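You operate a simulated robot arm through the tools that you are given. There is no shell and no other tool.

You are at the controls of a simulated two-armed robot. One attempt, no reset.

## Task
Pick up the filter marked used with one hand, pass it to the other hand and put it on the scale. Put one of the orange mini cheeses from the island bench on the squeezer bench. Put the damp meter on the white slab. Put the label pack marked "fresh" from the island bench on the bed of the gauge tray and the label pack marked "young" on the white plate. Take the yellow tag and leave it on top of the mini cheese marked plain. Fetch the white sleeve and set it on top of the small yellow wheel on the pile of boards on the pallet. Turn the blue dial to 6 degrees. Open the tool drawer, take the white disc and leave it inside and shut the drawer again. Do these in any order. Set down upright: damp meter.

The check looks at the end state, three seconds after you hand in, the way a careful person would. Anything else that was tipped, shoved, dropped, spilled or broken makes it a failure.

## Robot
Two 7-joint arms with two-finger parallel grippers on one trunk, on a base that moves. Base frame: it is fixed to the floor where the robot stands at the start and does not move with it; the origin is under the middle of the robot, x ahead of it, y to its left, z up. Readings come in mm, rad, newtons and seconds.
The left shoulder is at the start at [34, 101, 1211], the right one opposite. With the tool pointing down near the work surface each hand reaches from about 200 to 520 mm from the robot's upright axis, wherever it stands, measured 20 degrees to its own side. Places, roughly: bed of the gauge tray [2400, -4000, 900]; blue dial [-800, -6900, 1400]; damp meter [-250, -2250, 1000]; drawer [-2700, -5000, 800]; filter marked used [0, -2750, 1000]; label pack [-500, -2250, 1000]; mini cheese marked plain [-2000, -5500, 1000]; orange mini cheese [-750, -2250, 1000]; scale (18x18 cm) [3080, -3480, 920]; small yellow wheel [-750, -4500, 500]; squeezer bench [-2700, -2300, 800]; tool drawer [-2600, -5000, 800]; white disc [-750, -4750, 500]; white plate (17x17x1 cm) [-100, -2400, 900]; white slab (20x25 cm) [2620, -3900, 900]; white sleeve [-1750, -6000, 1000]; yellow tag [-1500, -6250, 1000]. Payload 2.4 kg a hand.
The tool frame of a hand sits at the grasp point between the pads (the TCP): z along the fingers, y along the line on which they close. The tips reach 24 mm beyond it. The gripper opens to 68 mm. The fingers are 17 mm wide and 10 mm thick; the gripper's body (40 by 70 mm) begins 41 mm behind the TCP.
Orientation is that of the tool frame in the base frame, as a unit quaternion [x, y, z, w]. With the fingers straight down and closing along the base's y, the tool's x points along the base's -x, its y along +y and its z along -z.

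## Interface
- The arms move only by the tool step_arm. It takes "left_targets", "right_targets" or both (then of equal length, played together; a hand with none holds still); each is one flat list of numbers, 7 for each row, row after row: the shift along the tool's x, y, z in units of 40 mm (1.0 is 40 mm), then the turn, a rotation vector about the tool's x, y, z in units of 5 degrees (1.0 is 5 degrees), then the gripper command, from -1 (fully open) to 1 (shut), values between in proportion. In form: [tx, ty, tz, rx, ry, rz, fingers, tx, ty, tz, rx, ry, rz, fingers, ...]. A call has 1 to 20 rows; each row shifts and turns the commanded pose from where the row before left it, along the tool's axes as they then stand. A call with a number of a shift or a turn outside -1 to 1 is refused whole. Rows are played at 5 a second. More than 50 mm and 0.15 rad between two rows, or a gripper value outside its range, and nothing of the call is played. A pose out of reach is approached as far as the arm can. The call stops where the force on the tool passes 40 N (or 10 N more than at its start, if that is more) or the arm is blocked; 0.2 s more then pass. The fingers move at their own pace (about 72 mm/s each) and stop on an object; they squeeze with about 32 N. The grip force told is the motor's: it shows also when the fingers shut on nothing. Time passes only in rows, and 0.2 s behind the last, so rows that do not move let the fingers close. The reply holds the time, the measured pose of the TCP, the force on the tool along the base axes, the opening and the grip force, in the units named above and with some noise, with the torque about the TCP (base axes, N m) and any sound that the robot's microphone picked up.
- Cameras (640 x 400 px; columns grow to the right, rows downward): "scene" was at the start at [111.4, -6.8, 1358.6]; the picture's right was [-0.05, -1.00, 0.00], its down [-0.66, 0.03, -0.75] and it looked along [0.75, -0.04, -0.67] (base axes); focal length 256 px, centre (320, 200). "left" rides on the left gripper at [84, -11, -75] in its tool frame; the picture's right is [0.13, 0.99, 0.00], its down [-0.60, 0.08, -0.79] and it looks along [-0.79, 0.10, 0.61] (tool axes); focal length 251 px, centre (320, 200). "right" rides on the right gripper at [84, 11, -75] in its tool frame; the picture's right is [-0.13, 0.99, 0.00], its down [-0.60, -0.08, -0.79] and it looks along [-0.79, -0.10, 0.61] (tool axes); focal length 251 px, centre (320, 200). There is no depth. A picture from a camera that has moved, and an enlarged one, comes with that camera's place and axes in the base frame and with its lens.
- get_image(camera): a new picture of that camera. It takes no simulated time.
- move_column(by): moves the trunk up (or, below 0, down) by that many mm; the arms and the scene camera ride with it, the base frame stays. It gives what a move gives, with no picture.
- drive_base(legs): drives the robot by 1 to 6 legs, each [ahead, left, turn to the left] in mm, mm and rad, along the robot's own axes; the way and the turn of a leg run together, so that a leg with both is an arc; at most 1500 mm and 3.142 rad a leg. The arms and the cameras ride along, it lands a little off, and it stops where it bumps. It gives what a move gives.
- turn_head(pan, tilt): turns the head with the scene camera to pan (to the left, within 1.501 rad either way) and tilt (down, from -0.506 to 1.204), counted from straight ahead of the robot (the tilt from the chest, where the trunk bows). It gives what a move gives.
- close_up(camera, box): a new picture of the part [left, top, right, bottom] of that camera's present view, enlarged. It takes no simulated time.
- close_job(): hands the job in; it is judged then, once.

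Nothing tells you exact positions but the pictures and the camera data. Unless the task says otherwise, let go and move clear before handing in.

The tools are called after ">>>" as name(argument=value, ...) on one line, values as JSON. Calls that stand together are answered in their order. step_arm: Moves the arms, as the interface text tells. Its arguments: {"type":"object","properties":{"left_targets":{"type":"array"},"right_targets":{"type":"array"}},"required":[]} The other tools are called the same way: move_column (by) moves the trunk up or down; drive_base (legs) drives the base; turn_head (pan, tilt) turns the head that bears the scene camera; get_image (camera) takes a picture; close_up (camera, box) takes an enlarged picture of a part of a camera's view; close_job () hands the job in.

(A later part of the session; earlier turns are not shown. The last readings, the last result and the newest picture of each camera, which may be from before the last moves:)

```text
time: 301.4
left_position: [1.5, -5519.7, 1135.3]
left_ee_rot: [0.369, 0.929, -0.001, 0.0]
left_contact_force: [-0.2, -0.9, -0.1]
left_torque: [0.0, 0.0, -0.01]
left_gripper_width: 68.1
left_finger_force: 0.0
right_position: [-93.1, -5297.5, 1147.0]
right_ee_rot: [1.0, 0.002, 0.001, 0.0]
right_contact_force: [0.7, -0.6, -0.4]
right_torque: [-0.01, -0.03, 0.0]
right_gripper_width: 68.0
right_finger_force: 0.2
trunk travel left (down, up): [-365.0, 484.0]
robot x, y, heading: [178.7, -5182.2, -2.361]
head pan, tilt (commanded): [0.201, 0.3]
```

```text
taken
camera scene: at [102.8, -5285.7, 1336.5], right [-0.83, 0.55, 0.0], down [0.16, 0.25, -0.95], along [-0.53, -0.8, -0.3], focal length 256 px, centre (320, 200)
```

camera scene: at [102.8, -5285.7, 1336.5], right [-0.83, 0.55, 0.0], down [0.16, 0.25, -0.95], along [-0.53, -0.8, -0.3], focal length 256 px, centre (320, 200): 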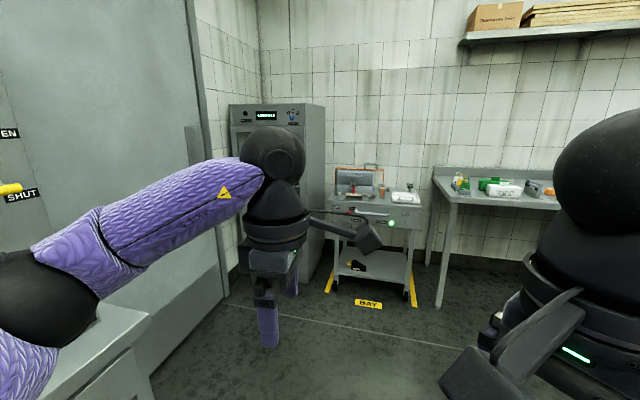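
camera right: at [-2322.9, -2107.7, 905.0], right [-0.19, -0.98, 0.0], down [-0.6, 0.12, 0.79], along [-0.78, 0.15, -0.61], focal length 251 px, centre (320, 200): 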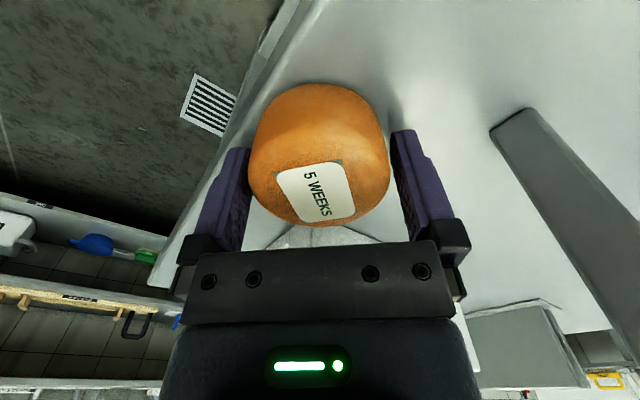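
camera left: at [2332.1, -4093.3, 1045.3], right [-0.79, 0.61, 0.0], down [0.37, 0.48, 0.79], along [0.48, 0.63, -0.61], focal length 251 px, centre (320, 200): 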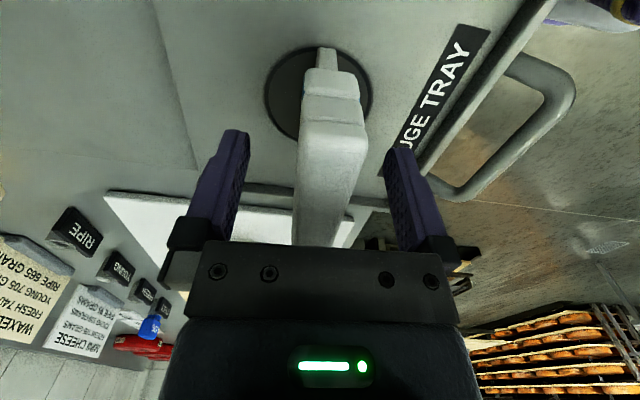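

I see the cabinet with a display and knobs at its top. Zooming in.

>>> close_up(camera="scene", box=[220, 90, 340, 170])

>>> close_up(camera="scene", box=[320, 140, 560, 320])

```text
5.00 times, centred on (280, 130) of scene
camera zoom: at [102.8, -5285.7, 1336.5], right [-0.83, 0.55, 0.0], down [0.16, 0.25, -0.95], along [-0.53, -0.8, -0.3], focal length 1282 px, centre (520, 550)
```

zoom: 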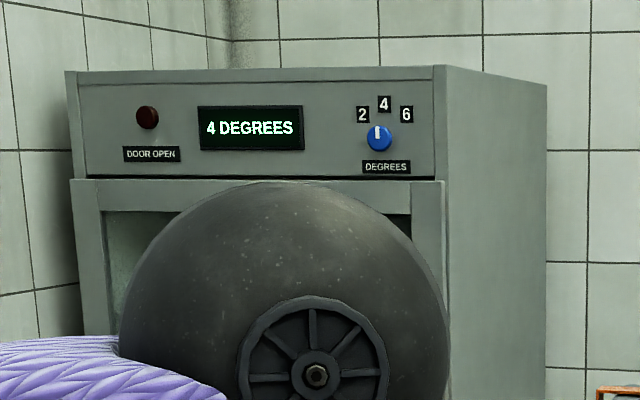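

```text
2.22 times, centred on (440, 230) of scene
camera zoom: at [102.8, -5285.7, 1336.5], right [-0.83, 0.55, 0.0], down [0.16, 0.25, -0.95], along [-0.53, -0.8, -0.3], focal length 570 px, centre (53, 133)
```

zoom: 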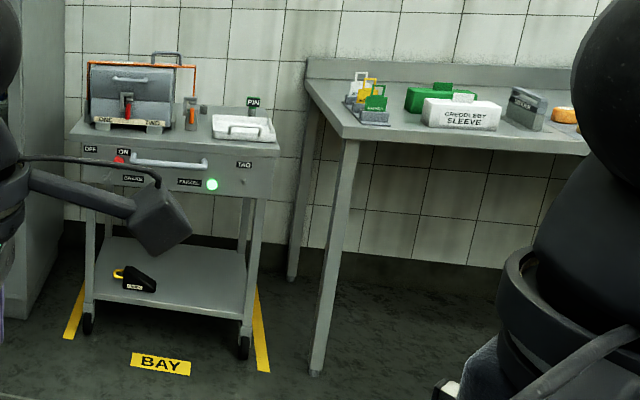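

The display reads 4 DEGREES and the blue knob has positions 2, 4 and 6. I'll raise the trunk, drive in front of the cabinet, keeping some distance, and look at the knob straight on.

>>> move_column(by=230)

>>> drive_base(legs=[[0, 0, -0.04], [950, 0, 0], [0, 490, 0]])

>>> turn_head(pan=0.1, tilt=0.15)

>>> get_image(camera="scene")

```text
time: 303.8
left_position: [1.3, -5520.4, 1365.2]
left_ee_rot: [0.368, 0.93, 0.0, 0.0]
left_contact_force: [0.6, 0.7, -0.1]
left_torque: [0.02, 0.01, 0.03]
left_gripper_width: 68.0
left_finger_force: 0.0
right_position: [-91.5, -5298.3, 1375.7]
right_ee_rot: [1.0, 0.001, 0.001, 0.001]
right_contact_force: [-0.2, 0.6, -0.1]
right_torque: [0.02, -0.03, 0.01]
right_gripper_width: 68.0
right_finger_force: 0.1
trunk travel left (down, up): [-595.0, 254.0]
robot x, y, heading: [180.9, -5182.5, -2.362]
head pan, tilt (commanded): [0.201, 0.3]
```

```text
time: 311.6
left_position: [-374.8, -6507.8, 1364.5]
left_ee_rot: [0.384, 0.924, 0.0, 0.0]
left_contact_force: [0.2, -0.3, -0.1]
left_torque: [0.0, 0.01, 0.02]
left_gripper_width: 68.2
left_finger_force: 0.1
right_position: [-458.9, -6283.7, 1376.6]
right_ee_rot: [1.0, -0.016, 0.001, 0.0]
right_contact_force: [-0.2, -0.2, 0.4]
right_torque: [0.01, -0.01, 0.0]
right_gripper_width: 67.9
right_finger_force: 0.0
trunk travel left (down, up): [-595.0, 254.0]
robot x, y, heading: [-184.4, -6172.1, -2.393]
head pan, tilt (commanded): [0.201, 0.3]
```

```text
time: 312.3
left_position: [-375.2, -6507.1, 1365.0]
left_ee_rot: [0.384, 0.924, 0.001, -0.001]
left_contact_force: [-0.6, 0.9, -0.4]
left_torque: [0.02, -0.02, -0.01]
left_gripper_width: 67.9
left_finger_force: 0.1
right_position: [-461.7, -6283.2, 1376.5]
right_ee_rot: [1.0, -0.015, 0.001, 0.001]
right_contact_force: [0.1, 0.8, 0.7]
right_torque: [0.02, -0.02, 0.0]
right_gripper_width: 68.0
right_finger_force: 0.0
trunk travel left (down, up): [-595.0, 254.0]
robot x, y, heading: [-181.6, -6170.4, -2.393]
head pan, tilt (commanded): [0.099, 0.15]
```

```text
taken
camera scene: at [-255.4, -6256.4, 1581.5], right [-0.75, 0.66, 0.0], down [0.1, 0.11, -0.99], along [-0.65, -0.74, -0.15], focal length 256 px, centre (320, 200)
```

scene: 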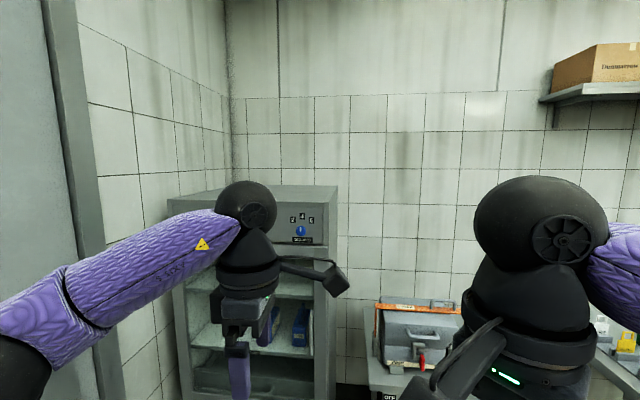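

>>> close_up(camera="scene", box=[260, 200, 340, 250])

```text
8.00 times, centred on (300, 225) of scene
camera zoom: at [-255.4, -6256.4, 1581.5], right [-0.75, 0.66, 0.0], down [0.1, 0.11, -0.99], along [-0.65, -0.74, -0.15], focal length 2052 px, centre (480, 0)
```

zoom: 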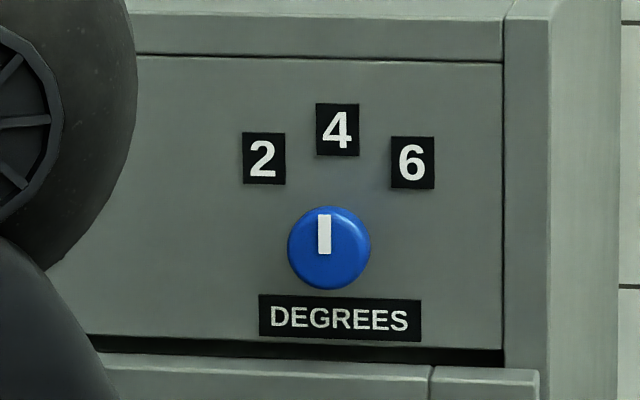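

The knob is at about (-760,-6924), z≈1352, pointing straight up at 4; 6 lies about 40° clockwise. I'll lower the left hand a bit and pitch it forward to point horizontally at the cabinet.

>>> step_arm(left_targets=[0, 0, 0.94, 0, 0, 0, -1, 0, 0, 0.94, 0, 0, 0, -1, 0, 0, 0.94, 0, 0, 0, -1, 0, 0, 0.94, 0, 0, 0, -1, 0, -1, 0, 0, 0, 0, -1, 0, -1, 0, 0, 0, 0, -1])

>>> step_arm(left_targets=[0, -0.0975, -0.19, 1, 0, 0, -1, 0, -0.114, -0.181, 1, 0, 0, -1, 0, -0.129, -0.17, 1, 0, 0, -1, 0, -0.143, -0.158, 1, 0, 0, -1, 0, -0.157, -0.145, 1, 0, 0, -1, 0, -0.169, -0.131, 1, 0, 0, -1, 0, -0.179, -0.116, 1, 0, 0, -1, 0, -0.189, -0.1, 1, 0, 0, -1, 0, -0.197, -0.083, 1, 0, 0, -1])

```text
time: 313.7
left_position: [-433.0, -6562.7, 1213.2]
left_ee_rot: [0.384, 0.923, 0.0, -0.001]
left_contact_force: [-0.1, 0.3, -0.6]
left_torque: [0.0, -0.01, -0.05]
left_gripper_width: 68.0
left_finger_force: 0.1
right_position: [-460.5, -6284.6, 1376.1]
right_ee_rot: [1.0, -0.016, 0.002, 0.001]
right_contact_force: [0.8, 0.0, 0.1]
right_torque: [-0.02, -0.01, -0.01]
right_gripper_width: 67.9
right_finger_force: 0.1
trunk travel left (down, up): [-595.0, 254.0]
robot x, y, heading: [-180.4, -6175.5, -2.393]
head pan, tilt (commanded): [0.099, 0.15]
```

```text
time: 315.7
left_position: [-456.5, -6590.0, 1282.8]
left_ee_rot: [0.355, 0.853, -0.354, -0.148]
left_contact_force: [-0.5, -0.2, 0.5]
left_torque: [-0.01, 0.0, 0.04]
left_gripper_width: 68.1
left_finger_force: 0.0
right_position: [-459.5, -6283.8, 1376.3]
right_ee_rot: [1.0, -0.016, 0.001, 0.001]
right_contact_force: [1.1, -0.8, -0.3]
right_torque: [0.0, 0.01, -0.01]
right_gripper_width: 68.0
right_finger_force: 0.0
trunk travel left (down, up): [-595.0, 254.0]
robot x, y, heading: [-182.2, -6178.0, -2.393]
head pan, tilt (commanded): [0.099, 0.15]
```

Halfway, all reachable. Continuing the pitch to horizontal.

>>> step_arm(left_targets=[0, -0.203, -0.065, 1, 0, 0, -1, 0, -0.208, -0.047, 1, 0, 0, -1, 0, -0.212, -0.029, 1, 0, 0, -1, 0, -0.213, -0.011, 1, 0, 0, -1, 0, -0.213, 0.008, 1, 0, 0, -1, 0, -0.212, 0.027, 1, 0, 0, -1, 0, -0.209, 0.045, 1, 0, 0, -1, 0, -0.204, 0.063, 1, 0, 0, -1, 0, -0.198, 0.081, 1, 0, 0, -1])

>>> get_image(camera="left")

>>> get_image(camera="scene")

```text
time: 317.7
left_position: [-478.0, -6599.9, 1329.2]
left_ee_rot: [0.305, 0.724, -0.569, -0.242]
left_contact_force: [-0.8, -0.4, -0.1]
left_torque: [0.02, -0.01, 0.03]
left_gripper_width: 67.7
left_finger_force: 0.0
left hand out of reach, approached as far as the arm can: row 7, 8, 9
right_position: [-460.2, -6283.8, 1376.3]
right_ee_rot: [1.0, -0.015, 0.001, 0.002]
right_contact_force: [0.1, 0.8, 0.6]
right_torque: [0.01, 0.0, 0.0]
right_gripper_width: 68.1
right_finger_force: 0.0
trunk travel left (down, up): [-595.0, 254.0]
robot x, y, heading: [-184.3, -6179.5, -2.391]
head pan, tilt (commanded): [0.099, 0.15]
```

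```text
taken
camera left: at [-485.9, -6492.5, 1359.2], right [0.07, 0.26, -0.96], down [0.99, 0.12, 0.11], along [0.14, -0.96, -0.25], focal length 251 px, centre (320, 200)
```

left: 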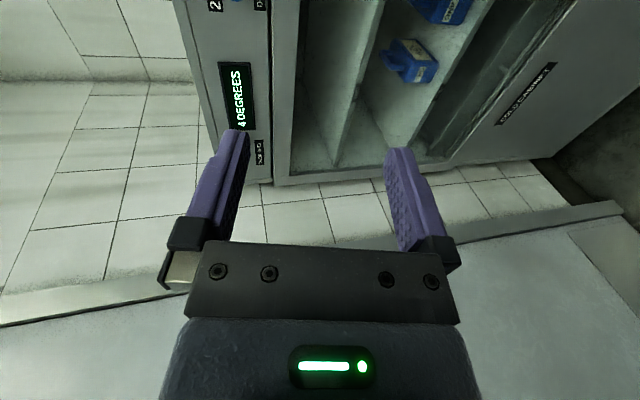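

```text
taken
camera scene: at [-255.3, -6256.6, 1581.6], right [-0.75, 0.66, 0.0], down [0.1, 0.11, -0.99], along [-0.65, -0.74, -0.15], focal length 256 px, centre (320, 200)
```

scene: 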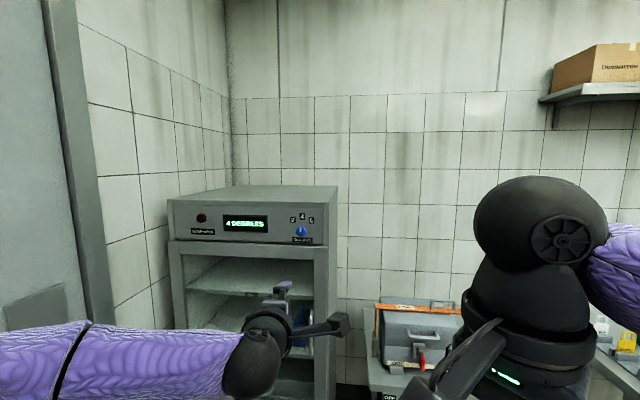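

Horizontal is just out of the wrist's range here (about 13° short). I'll try extending the hand further ahead while pitching up the rest.

>>> step_arm(left_targets=[0, 0, 0.8, 0, 0, 0, -1, 0, 0, 0.8, 0, 0, 0, -1, 0, 0, 0, 1, 0, 0, -1, 0, 0, 0, 1, 0, 0, -1, 0, 0, 0, 0.7, 0, 0, -1])

```text
time: 318.9
left_position: [-523.4, -6644.3, 1315.7]
left_ee_rot: [0.304, 0.724, -0.569, -0.242]
left_contact_force: [-0.1, 0.1, -0.2]
left_torque: [0.0, 0.0, 0.0]
left_gripper_width: 67.8
left_finger_force: 0.0
left hand out of reach, approached as far as the arm can: row 3, 4, 5
right_position: [-460.7, -6284.0, 1377.1]
right_ee_rot: [1.0, -0.016, 0.001, 0.0]
right_contact_force: [0.6, -0.2, -0.2]
right_torque: [0.02, 0.01, 0.01]
right_gripper_width: 68.1
right_finger_force: 0.0
trunk travel left (down, up): [-595.0, 254.0]
robot x, y, heading: [-183.8, -6177.3, -2.39]
head pan, tilt (commanded): [0.099, 0.15]
```

>>> step_arm(left_targets=[0, 0, 0, 0, 0, 1, -1, 0, 0, 0, 0, 0, 1, -1, 0, 0, 0, 0, 0, 1, -1, 0, 0, 0, 0, 0, 1, -1, 0, 0, 0, 0, 0, 1, -1, 0, 0, 0, 0, 0, 1, -1, 0, 0, 0, 0, 0, 1, -1, 0, 0, 0, 0, 0, 1, -1, 0, 0, 0, 0, 0, 1, -1])

>>> get_image(camera="left")

```text
time: 320.9
left_position: [-521.7, -6645.0, 1315.6]
left_ee_rot: [-0.559, -0.553, 0.618, 0.005]
left_contact_force: [-1.5, -0.3, -0.4]
left_torque: [-0.03, -0.03, -0.01]
left_gripper_width: 67.6
left_finger_force: 0.0
right_position: [-459.8, -6283.6, 1375.9]
right_ee_rot: [1.0, -0.016, 0.001, 0.001]
right_contact_force: [0.7, 1.2, 0.2]
right_torque: [0.02, 0.04, -0.01]
right_gripper_width: 67.8
right_finger_force: 0.0
trunk travel left (down, up): [-595.0, 254.0]
robot x, y, heading: [-184.3, -6173.4, -2.398]
head pan, tilt (commanded): [0.099, 0.15]
```

```text
taken
camera left: at [-508.4, -6537.9, 1284.7], right [0.56, -0.31, -0.77], down [0.83, 0.13, 0.55], along [-0.07, -0.94, 0.33], focal length 251 px, centre (320, 200)
```

left: 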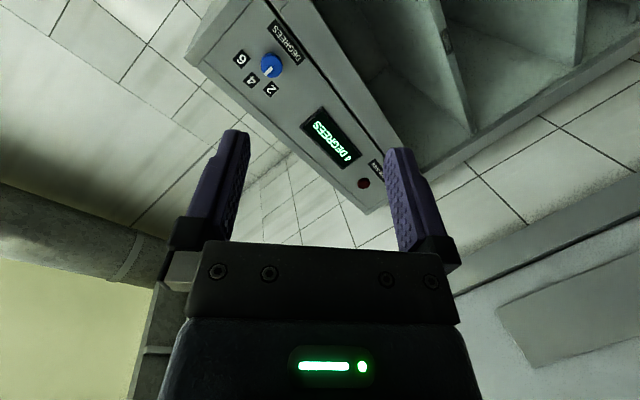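

Roll to +45° works. Rolling another 45° and then trying to pitch to horizontal.

>>> step_arm(left_targets=[0, 0, 0, 0, 0, 1, -1, 0, 0, 0, 0, 0, 1, -1, 0, 0, 0, 0, 0, 1, -1, 0, 0, 0, 0, 0, 1, -1, 0, 0, 0, 0, 0, 1, -1, 0, 0, 0, 0, 0, 1, -1, 0, 0, 0, 0, 0, 1, -1, 0, 0, 0, 0, 0, 1, -1, 0, 0, 0, 0, 0, 1, -1, 0, 0, 0, 0, -1, 0, -1, 0, 0, 0, 0, -1, 0, -1, 0, 0, 0, 0, -0.7, 0, -1])

>>> get_image(camera="left")

```text
time: 323.5
left_position: [-521.7, -6644.4, 1317.1]
left_ee_rot: [0.728, 0.298, -0.573, 0.232]
left_contact_force: [0.1, 0.7, -0.6]
left_torque: [0.0, -0.01, 0.02]
left_gripper_width: 68.0
left_finger_force: 0.1
left hand out of reach, approached as far as the arm can: row 10, 11, 12
right_position: [-460.3, -6283.2, 1377.2]
right_ee_rot: [1.0, -0.016, 0.0, 0.001]
right_contact_force: [0.4, 0.0, -0.5]
right_torque: [-0.02, 0.02, 0.0]
right_gripper_width: 67.9
right_finger_force: 0.0
trunk travel left (down, up): [-595.0, 254.0]
robot x, y, heading: [-181.5, -6172.9, -2.397]
head pan, tilt (commanded): [0.099, 0.15]
```

```text
taken
camera left: at [-463.4, -6572.7, 1253.2], right [0.71, -0.69, -0.13], down [0.51, 0.38, 0.77], along [-0.48, -0.62, 0.62], focal length 251 px, centre (320, 200)
```

left: 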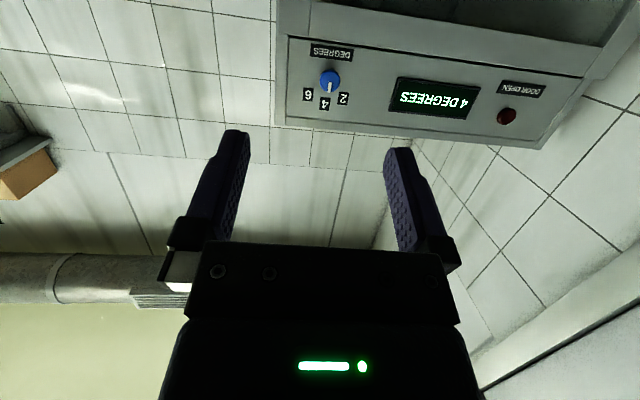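

The hand can point ahead tilted 13° down, which is fine with the fingers closing sideways. I'll test whether it can also roll another 45° clockwise about the knob's axis from here.

>>> step_arm(left_targets=[0, 0, 0, -0.236, -0.03, 0.97, -1, 0, 0, 0, -0.236, -0.03, 0.97, -1, 0, 0, 0, -0.236, -0.03, 0.97, -1, 0, 0, 0, -0.236, -0.03, 0.97, -1, 0, 0, 0, -0.236, -0.03, 0.97, -1, 0, 0, 0, -0.236, -0.03, 0.97, -1, 0, 0, 0, -0.236, -0.03, 0.97, -1, 0, 0, 0, -0.236, -0.03, 0.97, -1, 0, 0, 0, -0.236, -0.03, 0.97, -1])

```text
time: 325.5
left_position: [-524.3, -6645.3, 1316.5]
left_ee_rot: [0.755, 0.053, -0.425, 0.496]
left_contact_force: [-0.3, -0.8, -0.5]
left_torque: [0.02, 0.01, 0.0]
left_gripper_width: 68.2
left_finger_force: 0.1
right_position: [-459.3, -6283.9, 1376.5]
right_ee_rot: [1.0, -0.015, 0.001, 0.001]
right_contact_force: [0.4, 0.4, -0.2]
right_torque: [-0.02, -0.02, 0.01]
right_gripper_width: 68.0
right_finger_force: 0.0
trunk travel left (down, up): [-595.0, 254.0]
robot x, y, heading: [-182.3, -6175.5, -2.393]
head pan, tilt (commanded): [0.099, 0.15]
```

That works. Rotating back, then driving closer (300 ahead, 42 left).

>>> step_arm(left_targets=[0, 0, 0, 0.236, 0.03, -0.97, -1, 0, 0, 0, 0.236, 0.03, -0.97, -1, 0, 0, 0, 0.236, 0.03, -0.97, -1, 0, 0, 0, 0.236, 0.03, -0.97, -1, 0, 0, 0, 0.236, 0.03, -0.97, -1, 0, 0, 0, 0.236, 0.03, -0.97, -1, 0, 0, 0, 0.236, 0.03, -0.97, -1, 0, 0, 0, 0.236, 0.03, -0.97, -1, 0, 0, 0, 0.236, 0.03, -0.97, -1])

>>> drive_base(legs=[[300, 42, 0]])

>>> get_image(camera="left")

>>> turn_head(pan=0.25, tilt=0.35)

>>> get_image(camera="scene")

```text
time: 327.5
left_position: [-524.0, -6643.8, 1316.6]
left_ee_rot: [0.727, 0.297, -0.574, 0.231]
left_contact_force: [0.2, -0.3, -0.6]
left_torque: [-0.01, 0.0, 0.02]
left_gripper_width: 67.9
left_finger_force: 0.1
right_position: [-460.2, -6284.6, 1377.0]
right_ee_rot: [1.0, -0.016, 0.001, 0.0]
right_contact_force: [0.1, 0.6, 0.4]
right_torque: [0.02, 0.01, 0.01]
right_gripper_width: 68.1
right_finger_force: 0.1
trunk travel left (down, up): [-595.0, 254.0]
robot x, y, heading: [-186.4, -6176.4, -2.394]
head pan, tilt (commanded): [0.099, 0.15]
```

```text
time: 329.6
left_position: [-713.0, -6878.3, 1314.9]
left_ee_rot: [0.729, 0.296, -0.573, 0.231]
left_contact_force: [-0.4, -0.6, 0.0]
left_torque: [0.0, -0.01, -0.01]
left_gripper_width: 68.1
left_finger_force: 0.0
right_position: [-649.7, -6517.1, 1376.4]
right_ee_rot: [1.0, -0.017, 0.001, 0.0]
right_contact_force: [-0.6, 0.0, 0.0]
right_torque: [0.03, -0.01, 0.0]
right_gripper_width: 68.1
right_finger_force: 0.0
trunk travel left (down, up): [-595.0, 254.0]
robot x, y, heading: [-371.5, -6404.2, -2.396]
head pan, tilt (commanded): [0.099, 0.15]
```

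```text
taken
camera left: at [-654.5, -6805.4, 1252.8], right [0.71, -0.69, -0.13], down [0.51, 0.38, 0.77], along [-0.49, -0.62, 0.62], focal length 251 px, centre (320, 200)
```

left: 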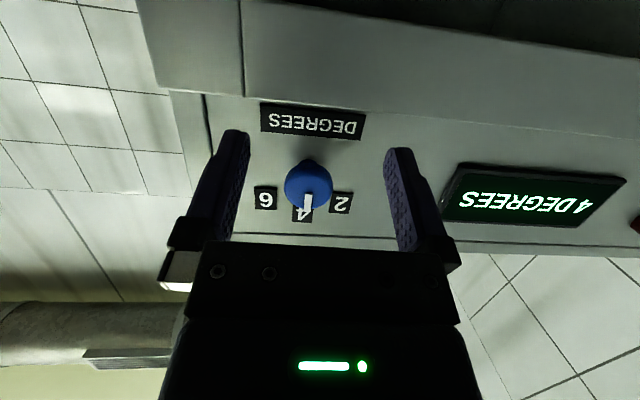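

```text
time: 330.3
left_position: [-712.7, -6875.8, 1317.1]
left_ee_rot: [0.728, 0.296, -0.574, 0.231]
left_contact_force: [0.7, 0.0, -0.6]
left_torque: [0.0, 0.0, -0.01]
left_gripper_width: 67.9
left_finger_force: 0.0
right_position: [-648.7, -6516.8, 1377.3]
right_ee_rot: [1.0, -0.017, 0.001, 0.001]
right_contact_force: [0.5, 0.0, 0.5]
right_torque: [0.01, 0.0, 0.01]
right_gripper_width: 68.3
right_finger_force: 0.0
trunk travel left (down, up): [-595.0, 254.0]
robot x, y, heading: [-370.7, -6405.7, -2.393]
head pan, tilt (commanded): [0.25, 0.351]
```

```text
taken
camera scene: at [-433.5, -6498.1, 1562.9], right [-0.84, 0.54, 0.0], down [0.19, 0.29, -0.94], along [-0.51, -0.79, -0.34], focal length 256 px, centre (320, 200)
```

scene: 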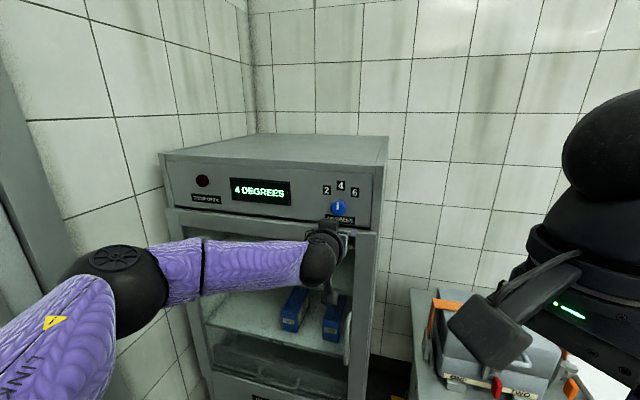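

The knob is at about (-746,-6906,1351): 44 mm ahead of and 35 mm above the fingertips' grasp point. Raising the hand to its level first.

>>> step_arm(left_targets=[-0.43, -0.02, -0.1, 0, 0, 0, -1, -0.42, -0.02, -0.11, 0, 0, 0, -1])

>>> get_image(camera="left")

>>> close_up(camera="scene", box=[260, 150, 420, 270])

```text
time: 330.9
left_position: [-713.8, -6875.2, 1351.0]
left_ee_rot: [0.728, 0.295, -0.574, 0.231]
left_contact_force: [-0.1, -0.5, 0.0]
left_torque: [0.02, 0.02, 0.0]
left_gripper_width: 67.9
left_finger_force: 0.0
right_position: [-649.2, -6515.7, 1376.9]
right_ee_rot: [1.0, -0.016, 0.0, 0.001]
right_contact_force: [-0.5, -0.3, -1.0]
right_torque: [0.0, 0.0, 0.03]
right_gripper_width: 68.1
right_finger_force: 0.0
trunk travel left (down, up): [-595.0, 254.0]
robot x, y, heading: [-372.2, -6407.0, -2.392]
head pan, tilt (commanded): [0.25, 0.351]
```

```text
taken
camera left: at [-655.2, -6802.8, 1288.1], right [0.71, -0.69, -0.13], down [0.51, 0.38, 0.77], along [-0.49, -0.62, 0.62], focal length 251 px, centre (320, 200)
```

left: 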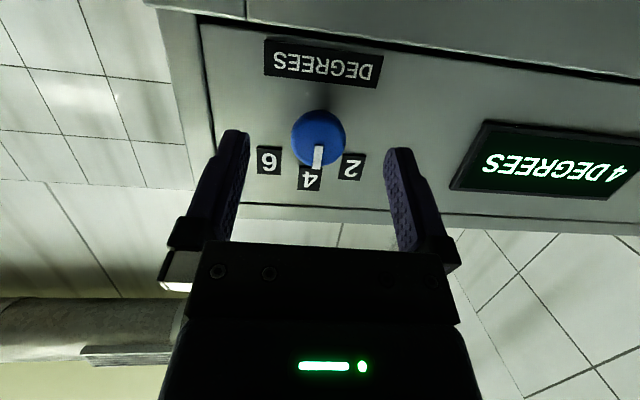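

```text
3.33 times, centred on (340, 210) of scene
camera zoom: at [-433.5, -6498.2, 1562.9], right [-0.84, 0.54, 0.0], down [0.19, 0.29, -0.94], along [-0.51, -0.79, -0.34], focal length 855 px, centre (253, 167)
```

zoom: 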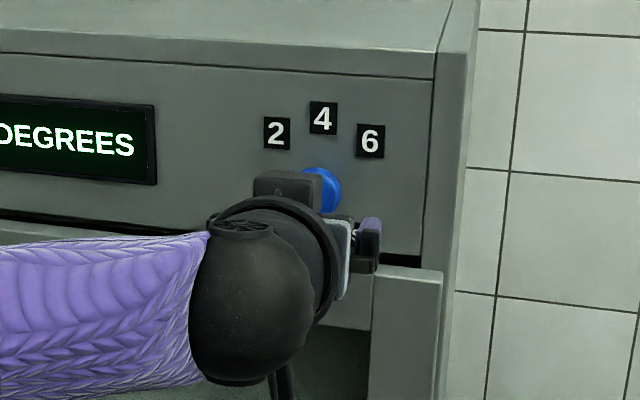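

Aligned with the knob. Moving ahead 36 mm so the fingers straddle it.

>>> step_arm(left_targets=[-0.07, -0.01, 0.29, 0, 0, 0, -1, -0.07, -0.01, 0.29, 0, 0, 0, -1, -0.07, -0.01, 0.29, 0, 0, 0, -1])

>>> get_image(camera="left")

>>> close_up(camera="scene", box=[260, 150, 420, 270])

```text
time: 331.7
left_position: [-743.4, -6899.4, 1350.4]
left_ee_rot: [0.728, 0.295, -0.574, 0.23]
left_contact_force: [0.4, 0.1, 0.8]
left_torque: [0.03, 0.01, 0.01]
left_gripper_width: 68.1
left_finger_force: 0.1
right_position: [-649.7, -6516.3, 1376.6]
right_ee_rot: [1.0, -0.017, 0.001, 0.001]
right_contact_force: [-0.3, 0.0, -0.2]
right_torque: [-0.03, -0.01, 0.0]
right_gripper_width: 68.0
right_finger_force: 0.1
trunk travel left (down, up): [-595.0, 254.0]
robot x, y, heading: [-374.3, -6403.9, -2.394]
head pan, tilt (commanded): [0.25, 0.351]
```

```text
taken
camera left: at [-683.1, -6828.0, 1288.9], right [0.71, -0.69, -0.13], down [0.51, 0.38, 0.77], along [-0.49, -0.62, 0.62], focal length 251 px, centre (320, 200)
```

left: 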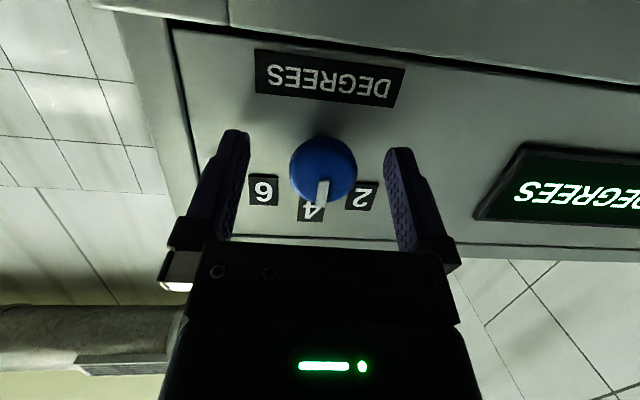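

```text
3.33 times, centred on (340, 210) of scene
camera zoom: at [-433.9, -6498.3, 1562.8], right [-0.84, 0.54, 0.0], down [0.19, 0.29, -0.94], along [-0.51, -0.79, -0.34], focal length 855 px, centre (253, 167)
```

zoom: 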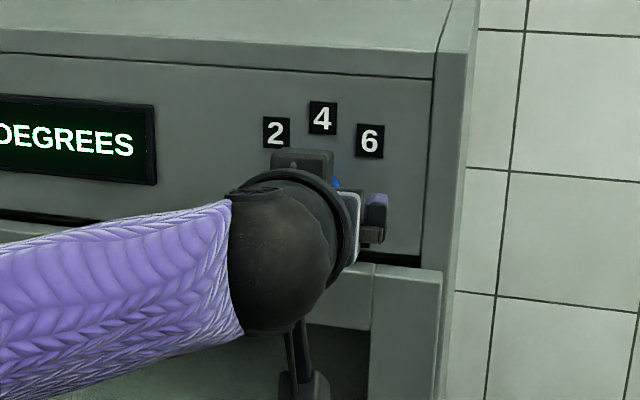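

The knob is centred between the fingers. Closing on it gently.

>>> step_arm(left_targets=[0, 0, 0, 0, 0, 0, 1, 0, 0, 0, 0, 0, 0, 1, 0, 0, 0, 0, 0, 0, 1, 0, 0, 0, 0, 0, 0, 1])

>>> get_image(camera="left")

```text
time: 332.7
left_position: [-740.7, -6901.1, 1352.1]
left_ee_rot: [0.727, 0.297, -0.574, 0.231]
left_contact_force: [3.5, -5.6, 1.5]
left_torque: [0.05, -0.02, 0.33]
left_gripper_width: 33.4
left_finger_force: 45.1
right_position: [-647.4, -6516.8, 1377.1]
right_ee_rot: [1.0, -0.016, 0.0, 0.001]
right_contact_force: [0.5, 0.6, -0.3]
right_torque: [0.0, 0.02, 0.0]
right_gripper_width: 68.1
right_finger_force: 0.0
trunk travel left (down, up): [-595.0, 254.0]
robot x, y, heading: [-372.7, -6405.1, -2.389]
head pan, tilt (commanded): [0.25, 0.351]
```

```text
taken
camera left: at [-681.6, -6829.3, 1288.9], right [0.71, -0.69, -0.13], down [0.51, 0.38, 0.77], along [-0.48, -0.62, 0.62], focal length 251 px, centre (320, 200)
```

left: 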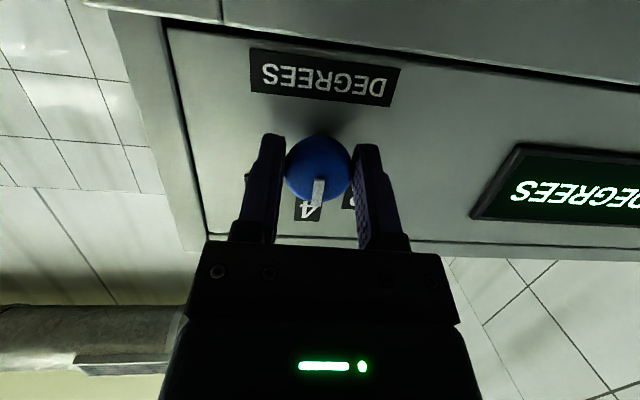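

Gripped (33 mm). Rotating clockwise 20° first and checking the display.

>>> step_arm(left_targets=[0, 0, 0, -0.236, -0.03, 0.97, 1, 0, 0, 0, -0.236, -0.03, 0.97, 1, 0, 0, 0, -0.236, -0.03, 0.97, 1, 0, 0, 0, -0.236, -0.03, 0.97, 1])

>>> get_image(camera="left")

>>> close_up(camera="scene", box=[210, 150, 420, 270])

```text
time: 333.7
left_position: [-740.1, -6902.8, 1350.8]
left_ee_rot: [0.754, 0.191, -0.518, 0.356]
left_contact_force: [-3.9, -12.8, 14.5]
left_torque: [-0.3, 0.42, -0.22]
left_gripper_width: 33.7
left_finger_force: 44.6
right_position: [-647.9, -6517.4, 1377.5]
right_ee_rot: [1.0, -0.016, 0.001, 0.0]
right_contact_force: [0.5, -0.9, -1.0]
right_torque: [0.0, 0.01, 0.0]
right_gripper_width: 68.0
right_finger_force: 0.1
trunk travel left (down, up): [-595.0, 254.0]
robot x, y, heading: [-370.5, -6407.6, -2.393]
head pan, tilt (commanded): [0.25, 0.351]
```

```text
taken
camera left: at [-665.6, -6846.9, 1287.8], right [0.7, -0.68, 0.22], down [0.33, 0.58, 0.75], along [-0.63, -0.45, 0.63], focal length 251 px, centre (320, 200)
```

left: 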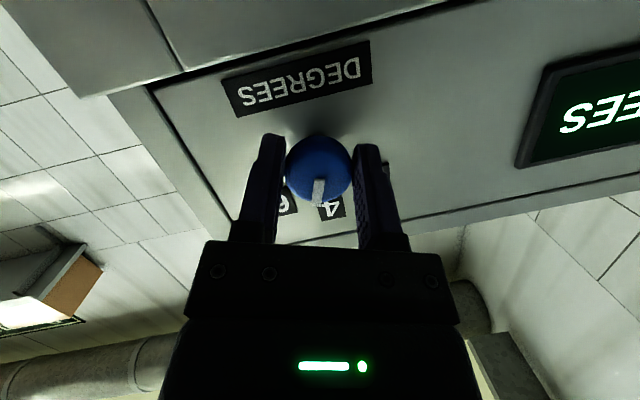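

```text
3.05 times, centred on (315, 210) of scene
camera zoom: at [-433.1, -6500.2, 1562.9], right [-0.84, 0.54, 0.0], down [0.19, 0.29, -0.94], along [-0.51, -0.79, -0.34], focal length 782 px, centre (335, 170)
```

zoom: 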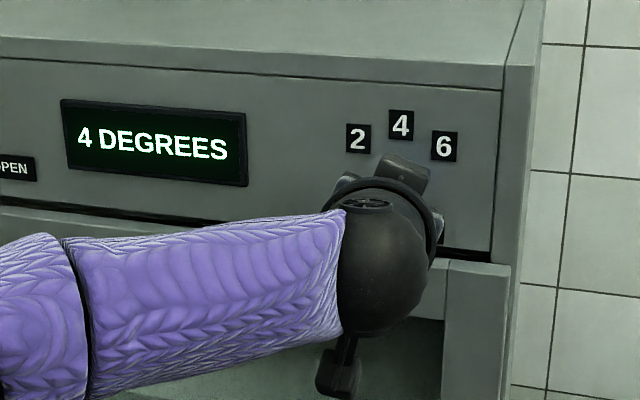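

The knob turns with the hand. Relieving the small side load and turning another 20°.

>>> step_arm(left_targets=[-0.05, 0.04, 0, -0.236, -0.03, 0.97, 1, 0, 0, 0, -0.236, -0.03, 0.97, 1, -0.02, 0.02, 0, -0.236, -0.03, 0.97, 1, 0, 0, 0, -0.236, -0.03, 0.97, 1])

>>> get_image(camera="left")

>>> close_up(camera="scene", box=[210, 150, 420, 270])

```text
time: 334.7
left_position: [-738.8, -6902.7, 1351.5]
left_ee_rot: [0.759, 0.081, -0.445, 0.469]
left_contact_force: [8.4, -4.0, -10.0]
left_torque: [-0.26, 0.25, -0.37]
left_gripper_width: 33.2
left_finger_force: 45.0
right_position: [-648.3, -6517.5, 1377.1]
right_ee_rot: [1.0, -0.016, 0.0, 0.0]
right_contact_force: [0.0, 0.8, -0.4]
right_torque: [0.02, -0.03, -0.01]
right_gripper_width: 68.0
right_finger_force: 0.0
trunk travel left (down, up): [-595.0, 254.0]
robot x, y, heading: [-368.4, -6407.5, -2.397]
head pan, tilt (commanded): [0.25, 0.351]
```

```text
taken
camera left: at [-650.0, -6863.5, 1295.6], right [0.61, -0.58, 0.54], down [0.16, 0.76, 0.64], along [-0.78, -0.3, 0.56], focal length 251 px, centre (320, 200)
```

left: 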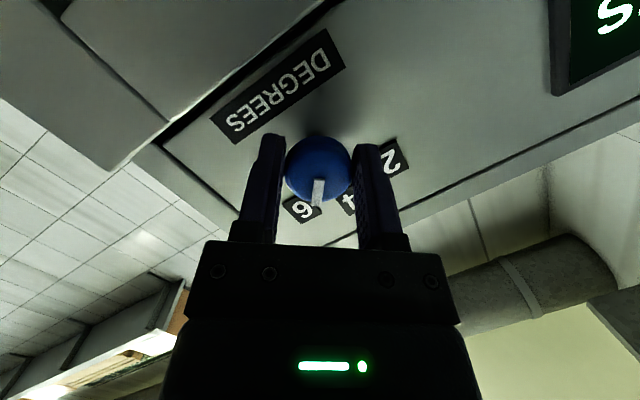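

```text
3.05 times, centred on (315, 210) of scene
camera zoom: at [-432.2, -6500.2, 1562.6], right [-0.84, 0.54, 0.0], down [0.19, 0.29, -0.94], along [-0.51, -0.79, -0.34], focal length 782 px, centre (335, 170)
```

zoom: 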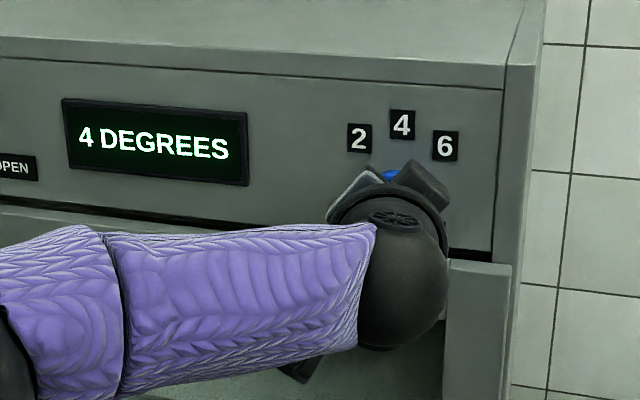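

Pointer is partway; the 6 mark is still a bit further clockwise. Turning another 10°.

>>> step_arm(left_targets=[0.02, -0.01, 0, -0.236, -0.03, 0.97, 1, 0, 0, 0, -0.236, -0.03, 0.97, 1])

>>> get_image(camera="left")

>>> close_up(camera="scene", box=[210, 150, 420, 270])

```text
time: 335.3
left_position: [-739.0, -6902.2, 1353.7]
left_ee_rot: [0.751, 0.023, -0.405, 0.521]
left_contact_force: [6.0, -2.8, -7.0]
left_torque: [0.57, -0.07, 0.74]
left_gripper_width: 33.1
left_finger_force: 44.7
right_position: [-648.7, -6517.7, 1378.2]
right_ee_rot: [1.0, -0.017, 0.002, 0.0]
right_contact_force: [0.0, 0.3, 0.1]
right_torque: [-0.03, 0.04, -0.02]
right_gripper_width: 68.1
right_finger_force: 0.1
trunk travel left (down, up): [-595.0, 254.0]
robot x, y, heading: [-371.9, -6408.1, -2.395]
head pan, tilt (commanded): [0.25, 0.351]
```

```text
taken
camera left: at [-644.0, -6870.3, 1302.5], right [0.54, -0.5, 0.67], down [0.09, 0.83, 0.55], along [-0.84, -0.23, 0.5], focal length 251 px, centre (320, 200)
```

left: 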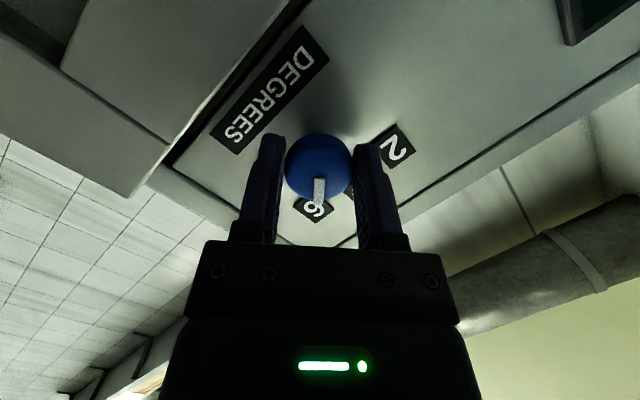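

```text
3.05 times, centred on (315, 210) of scene
camera zoom: at [-432.5, -6499.8, 1562.8], right [-0.84, 0.54, 0.0], down [0.19, 0.29, -0.94], along [-0.51, -0.79, -0.34], focal length 782 px, centre (335, 170)
```

zoom: 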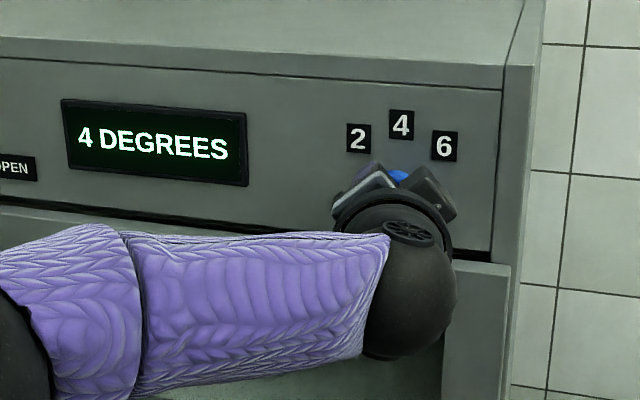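

The pointer now lines up with 6. Holding a moment to see whether the display updates.

>>> step_arm(left_targets=[0, 0, 0, 0, 0, 0, 1, 0, 0, 0, 0, 0, 0, 1, 0, 0, 0, 0, 0, 0, 1, 0, 0, 0, 0, 0, 0, 1, 0, 0, 0, 0, 0, 0, 1])

>>> close_up(camera="scene", box=[210, 150, 420, 270])

>>> close_up(camera="left", box=[220, 100, 420, 250])

```text
time: 336.5
left_position: [-737.6, -6904.1, 1352.6]
left_ee_rot: [0.752, 0.024, -0.406, 0.52]
left_contact_force: [5.8, -3.9, -5.6]
left_torque: [0.1, 0.09, 0.02]
left_gripper_width: 33.5
left_finger_force: 45.1
right_position: [-647.4, -6517.2, 1376.7]
right_ee_rot: [1.0, -0.017, 0.0, 0.0]
right_contact_force: [0.0, 0.3, 0.1]
right_torque: [0.02, -0.03, -0.03]
right_gripper_width: 67.8
right_finger_force: 0.0
trunk travel left (down, up): [-595.0, 254.0]
robot x, y, heading: [-375.9, -6409.4, -2.394]
head pan, tilt (commanded): [0.25, 0.351]
```

```text
3.05 times, centred on (315, 210) of scene
camera zoom: at [-432.5, -6499.8, 1562.8], right [-0.84, 0.54, 0.0], down [0.19, 0.29, -0.94], along [-0.51, -0.79, -0.34], focal length 782 px, centre (335, 170)
```

zoom: 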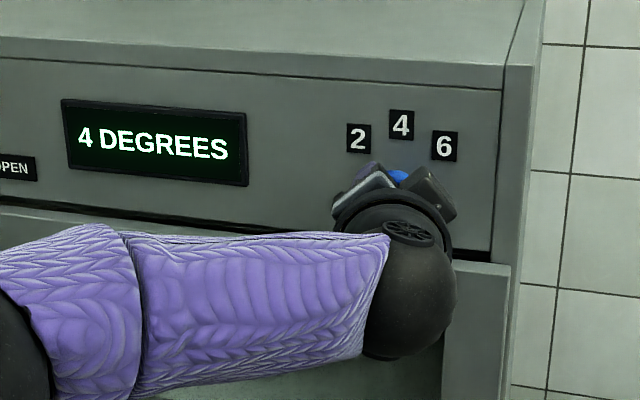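

```text
2.67 times, centred on (320, 175) of left
camera zoom: at [-644.0, -6870.3, 1302.5], right [0.54, -0.5, 0.67], down [0.09, 0.83, 0.55], along [-0.84, -0.23, 0.5], focal length 670 px, centre (320, 267)
```

zoom: 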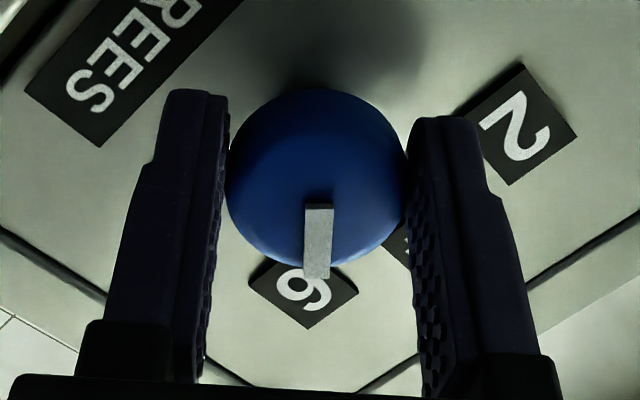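

>>> step_arm(left_targets=[0, 0, 0, -0.236, -0.03, 0.97, 1, 0, 0, 0, 0, 0, 0, 1, 0, 0, 0, 0, 0, 0, 1])

>>> close_up(camera="scene", box=[210, 150, 420, 270])

>>> close_up(camera="left", box=[220, 100, 420, 250])

```text
time: 337.3
left_position: [-739.7, -6901.0, 1353.4]
left_ee_rot: [0.745, -0.004, -0.384, 0.546]
left_contact_force: [2.3, -4.1, 2.5]
left_torque: [0.42, 0.41, 0.32]
left_gripper_width: 33.2
left_finger_force: 45.1
right_position: [-647.5, -6517.4, 1377.1]
right_ee_rot: [1.0, -0.017, 0.001, -0.001]
right_contact_force: [1.1, 0.1, -0.1]
right_torque: [-0.01, 0.01, 0.01]
right_gripper_width: 68.1
right_finger_force: 0.0
trunk travel left (down, up): [-595.0, 254.0]
robot x, y, heading: [-370.8, -6409.9, -2.396]
head pan, tilt (commanded): [0.25, 0.351]
```

```text
3.05 times, centred on (315, 210) of scene
camera zoom: at [-432.6, -6499.0, 1562.9], right [-0.84, 0.54, 0.0], down [0.19, 0.29, -0.94], along [-0.51, -0.79, -0.34], focal length 782 px, centre (335, 170)
```

zoom: 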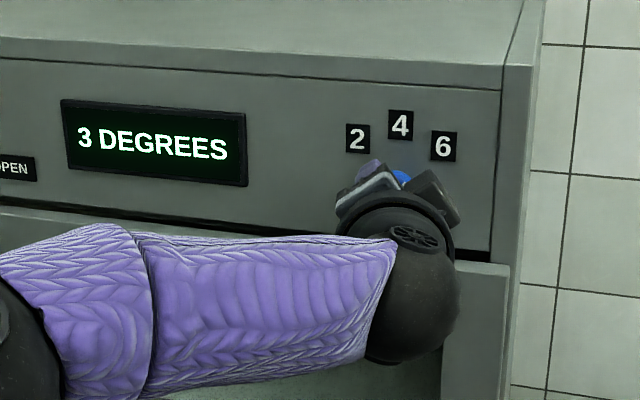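

```text
2.67 times, centred on (320, 175) of left
camera zoom: at [-641.6, -6873.0, 1306.8], right [0.5, -0.46, 0.74], down [0.06, 0.87, 0.49], along [-0.86, -0.2, 0.46], focal length 670 px, centre (320, 267)
```

zoom: 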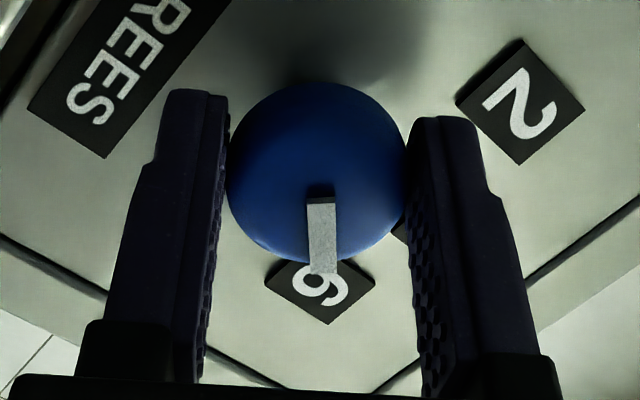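

The pointer now lies right over the 6, but the display reads 3, so it seems to show something that varies. I'll wait a few seconds and watch.

>>> step_arm(left_targets=[0, 0, 0, 0, 0, 0, 1, 0, 0, 0, 0, 0, 0, 1, 0, 0, 0, 0, 0, 0, 1, 0, 0, 0, 0, 0, 0, 1, 0, 0, 0, 0, 0, 0, 1, 0, 0, 0, 0, 0, 0, 1, 0, 0, 0, 0, 0, 0, 1, 0, 0, 0, 0, 0, 0, 1, 0, 0, 0, 0, 0, 0, 1, 0, 0, 0, 0, 0, 0, 1, 0, 0, 0, 0, 0, 0, 1, 0, 0, 0, 0, 0, 0, 1, 0, 0, 0, 0, 0, 0, 1, 0, 0, 0, 0, 0, 0, 1, 0, 0, 0, 0, 0, 0, 1])

>>> close_up(camera="scene", box=[150, 130, 420, 330])

```text
time: 340.5
left_position: [-740.8, -6901.6, 1354.6]
left_ee_rot: [0.745, -0.004, -0.384, 0.545]
left_contact_force: [-2.0, -7.9, 14.6]
left_torque: [0.03, 0.35, 0.15]
left_gripper_width: 33.3
left_finger_force: 45.2
right_position: [-648.8, -6517.6, 1375.2]
right_ee_rot: [1.0, -0.017, 0.001, 0.0]
right_contact_force: [-0.7, 0.7, -0.9]
right_torque: [-0.02, -0.02, -0.06]
right_gripper_width: 68.1
right_finger_force: 0.2
trunk travel left (down, up): [-595.0, 254.0]
robot x, y, heading: [-375.4, -6405.6, -2.393]
head pan, tilt (commanded): [0.25, 0.351]
```

```text
2.00 times, centred on (285, 230) of scene
camera zoom: at [-432.8, -6498.7, 1562.9], right [-0.84, 0.54, 0.0], down [0.19, 0.29, -0.94], along [-0.51, -0.79, -0.34], focal length 513 px, centre (390, 140)
```

zoom: 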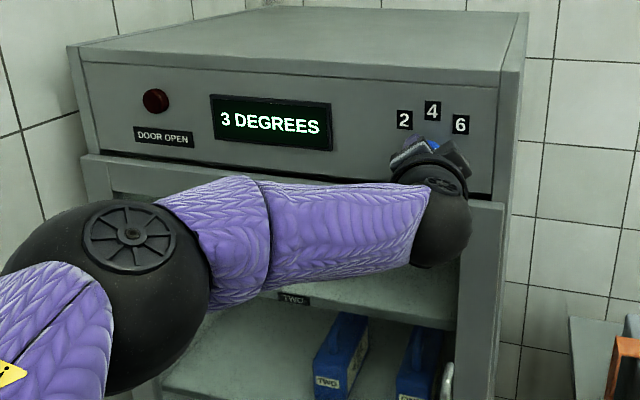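

I'll relieve the side load and open the fingers without moving away, then watch the pointer and the display.

>>> step_arm(left_targets=[-0.015, 0.03, 0, 0, 0, 0, 1, 0, 0, 0, 0, 0, 0, 0, 0, 0, 0, 0, 0, 0, -0.5, 0, 0, 0, 0, 0, 0, -1, 0, 0, 0, 0, 0, 0, -1, 0, 0, 0, 0, 0, 0, -1])

>>> close_up(camera="left", box=[200, 80, 440, 260])

>>> close_up(camera="scene", box=[150, 130, 420, 330])

```text
time: 341.9
left_position: [-739.4, -6901.2, 1355.1]
left_ee_rot: [0.746, -0.006, -0.384, 0.545]
left_contact_force: [0.2, -0.1, 0.9]
left_torque: [0.02, 0.02, -0.05]
left_gripper_width: 67.8
left_finger_force: 0.0
right_position: [-648.3, -6516.4, 1375.9]
right_ee_rot: [1.0, -0.017, 0.0, 0.001]
right_contact_force: [0.6, 0.1, -0.3]
right_torque: [-0.01, 0.0, -0.04]
right_gripper_width: 68.3
right_finger_force: 0.0
trunk travel left (down, up): [-595.0, 254.0]
robot x, y, heading: [-366.8, -6409.3, -2.393]
head pan, tilt (commanded): [0.25, 0.351]
```

```text
2.22 times, centred on (320, 170) of left
camera zoom: at [-642.4, -6872.0, 1307.5], right [0.5, -0.46, 0.74], down [0.06, 0.87, 0.5], along [-0.86, -0.2, 0.46], focal length 559 px, centre (320, 267)
```

zoom: 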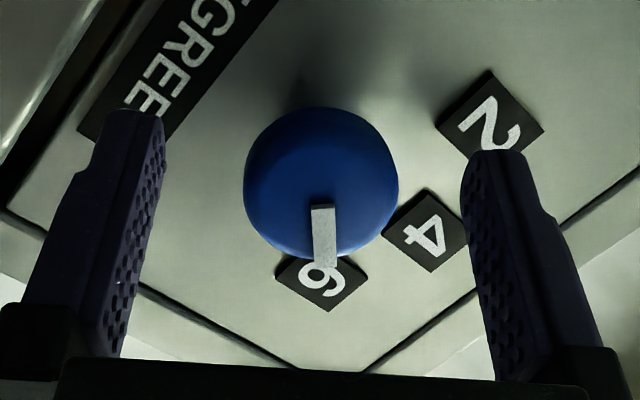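

```text
2.00 times, centred on (285, 230) of scene
camera zoom: at [-433.6, -6498.2, 1562.9], right [-0.84, 0.54, 0.0], down [0.19, 0.29, -0.94], along [-0.51, -0.79, -0.34], focal length 513 px, centre (390, 140)
```

zoom: 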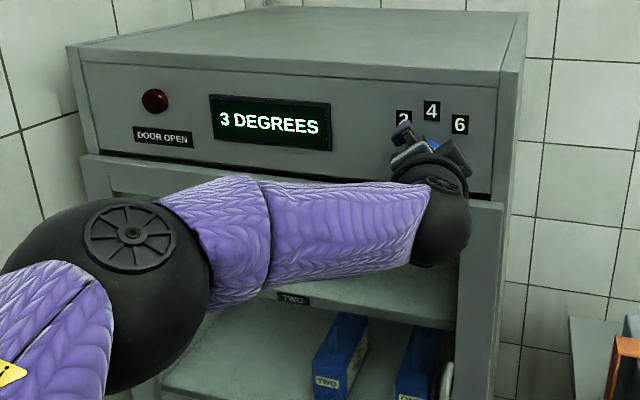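

Released; the pointer stays at 6. Backing the hand away straight out and viewing the dial.

>>> step_arm(left_targets=[0.21, 0.03, -0.87, 0, 0, 0, -1, 0.21, 0.03, -0.87, 0, 0, 0, -1, 0.21, 0.03, -0.87, 0, 0, 0, -1, 0.21, 0.03, -0.87, 0, 0, 0, -1])

>>> close_up(camera="scene", box=[210, 150, 420, 270])

>>> close_up(camera="left", box=[160, 0, 480, 200])

```text
time: 342.9
left_position: [-630.9, -6804.6, 1355.8]
left_ee_rot: [0.745, -0.004, -0.384, 0.545]
left_contact_force: [1.0, 0.7, 0.4]
left_torque: [0.04, 0.0, 0.01]
left_gripper_width: 68.0
left_finger_force: 0.0
right_position: [-649.2, -6516.7, 1376.5]
right_ee_rot: [1.0, -0.017, 0.001, 0.001]
right_contact_force: [-0.1, -0.7, -0.6]
right_torque: [-0.04, 0.0, 0.02]
right_gripper_width: 68.1
right_finger_force: 0.1
trunk travel left (down, up): [-595.0, 254.0]
robot x, y, heading: [-370.7, -6407.9, -2.389]
head pan, tilt (commanded): [0.25, 0.351]
```

```text
3.05 times, centred on (315, 210) of scene
camera zoom: at [-433.0, -6497.9, 1562.9], right [-0.84, 0.54, 0.0], down [0.19, 0.29, -0.94], along [-0.51, -0.79, -0.34], focal length 782 px, centre (335, 170)
```

zoom: 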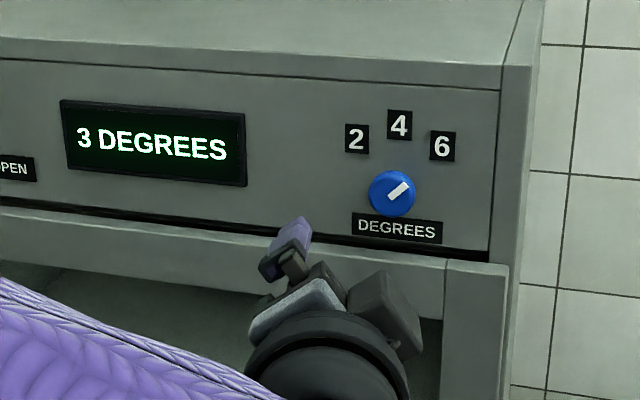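

```text
2.00 times, centred on (320, 100) of left
camera zoom: at [-534.0, -6774.9, 1308.1], right [0.5, -0.46, 0.74], down [0.06, 0.87, 0.49], along [-0.86, -0.2, 0.46], focal length 503 px, centre (320, 400)
```

zoom: 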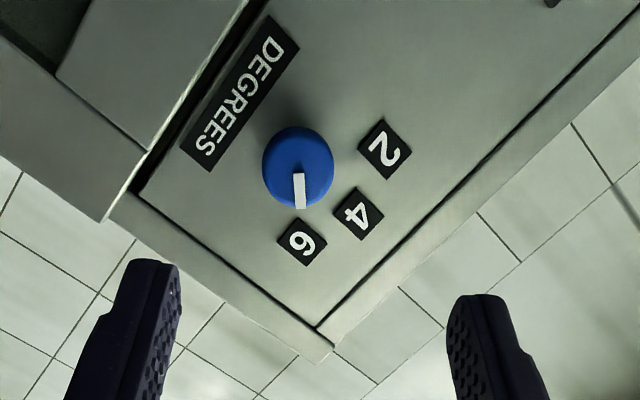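

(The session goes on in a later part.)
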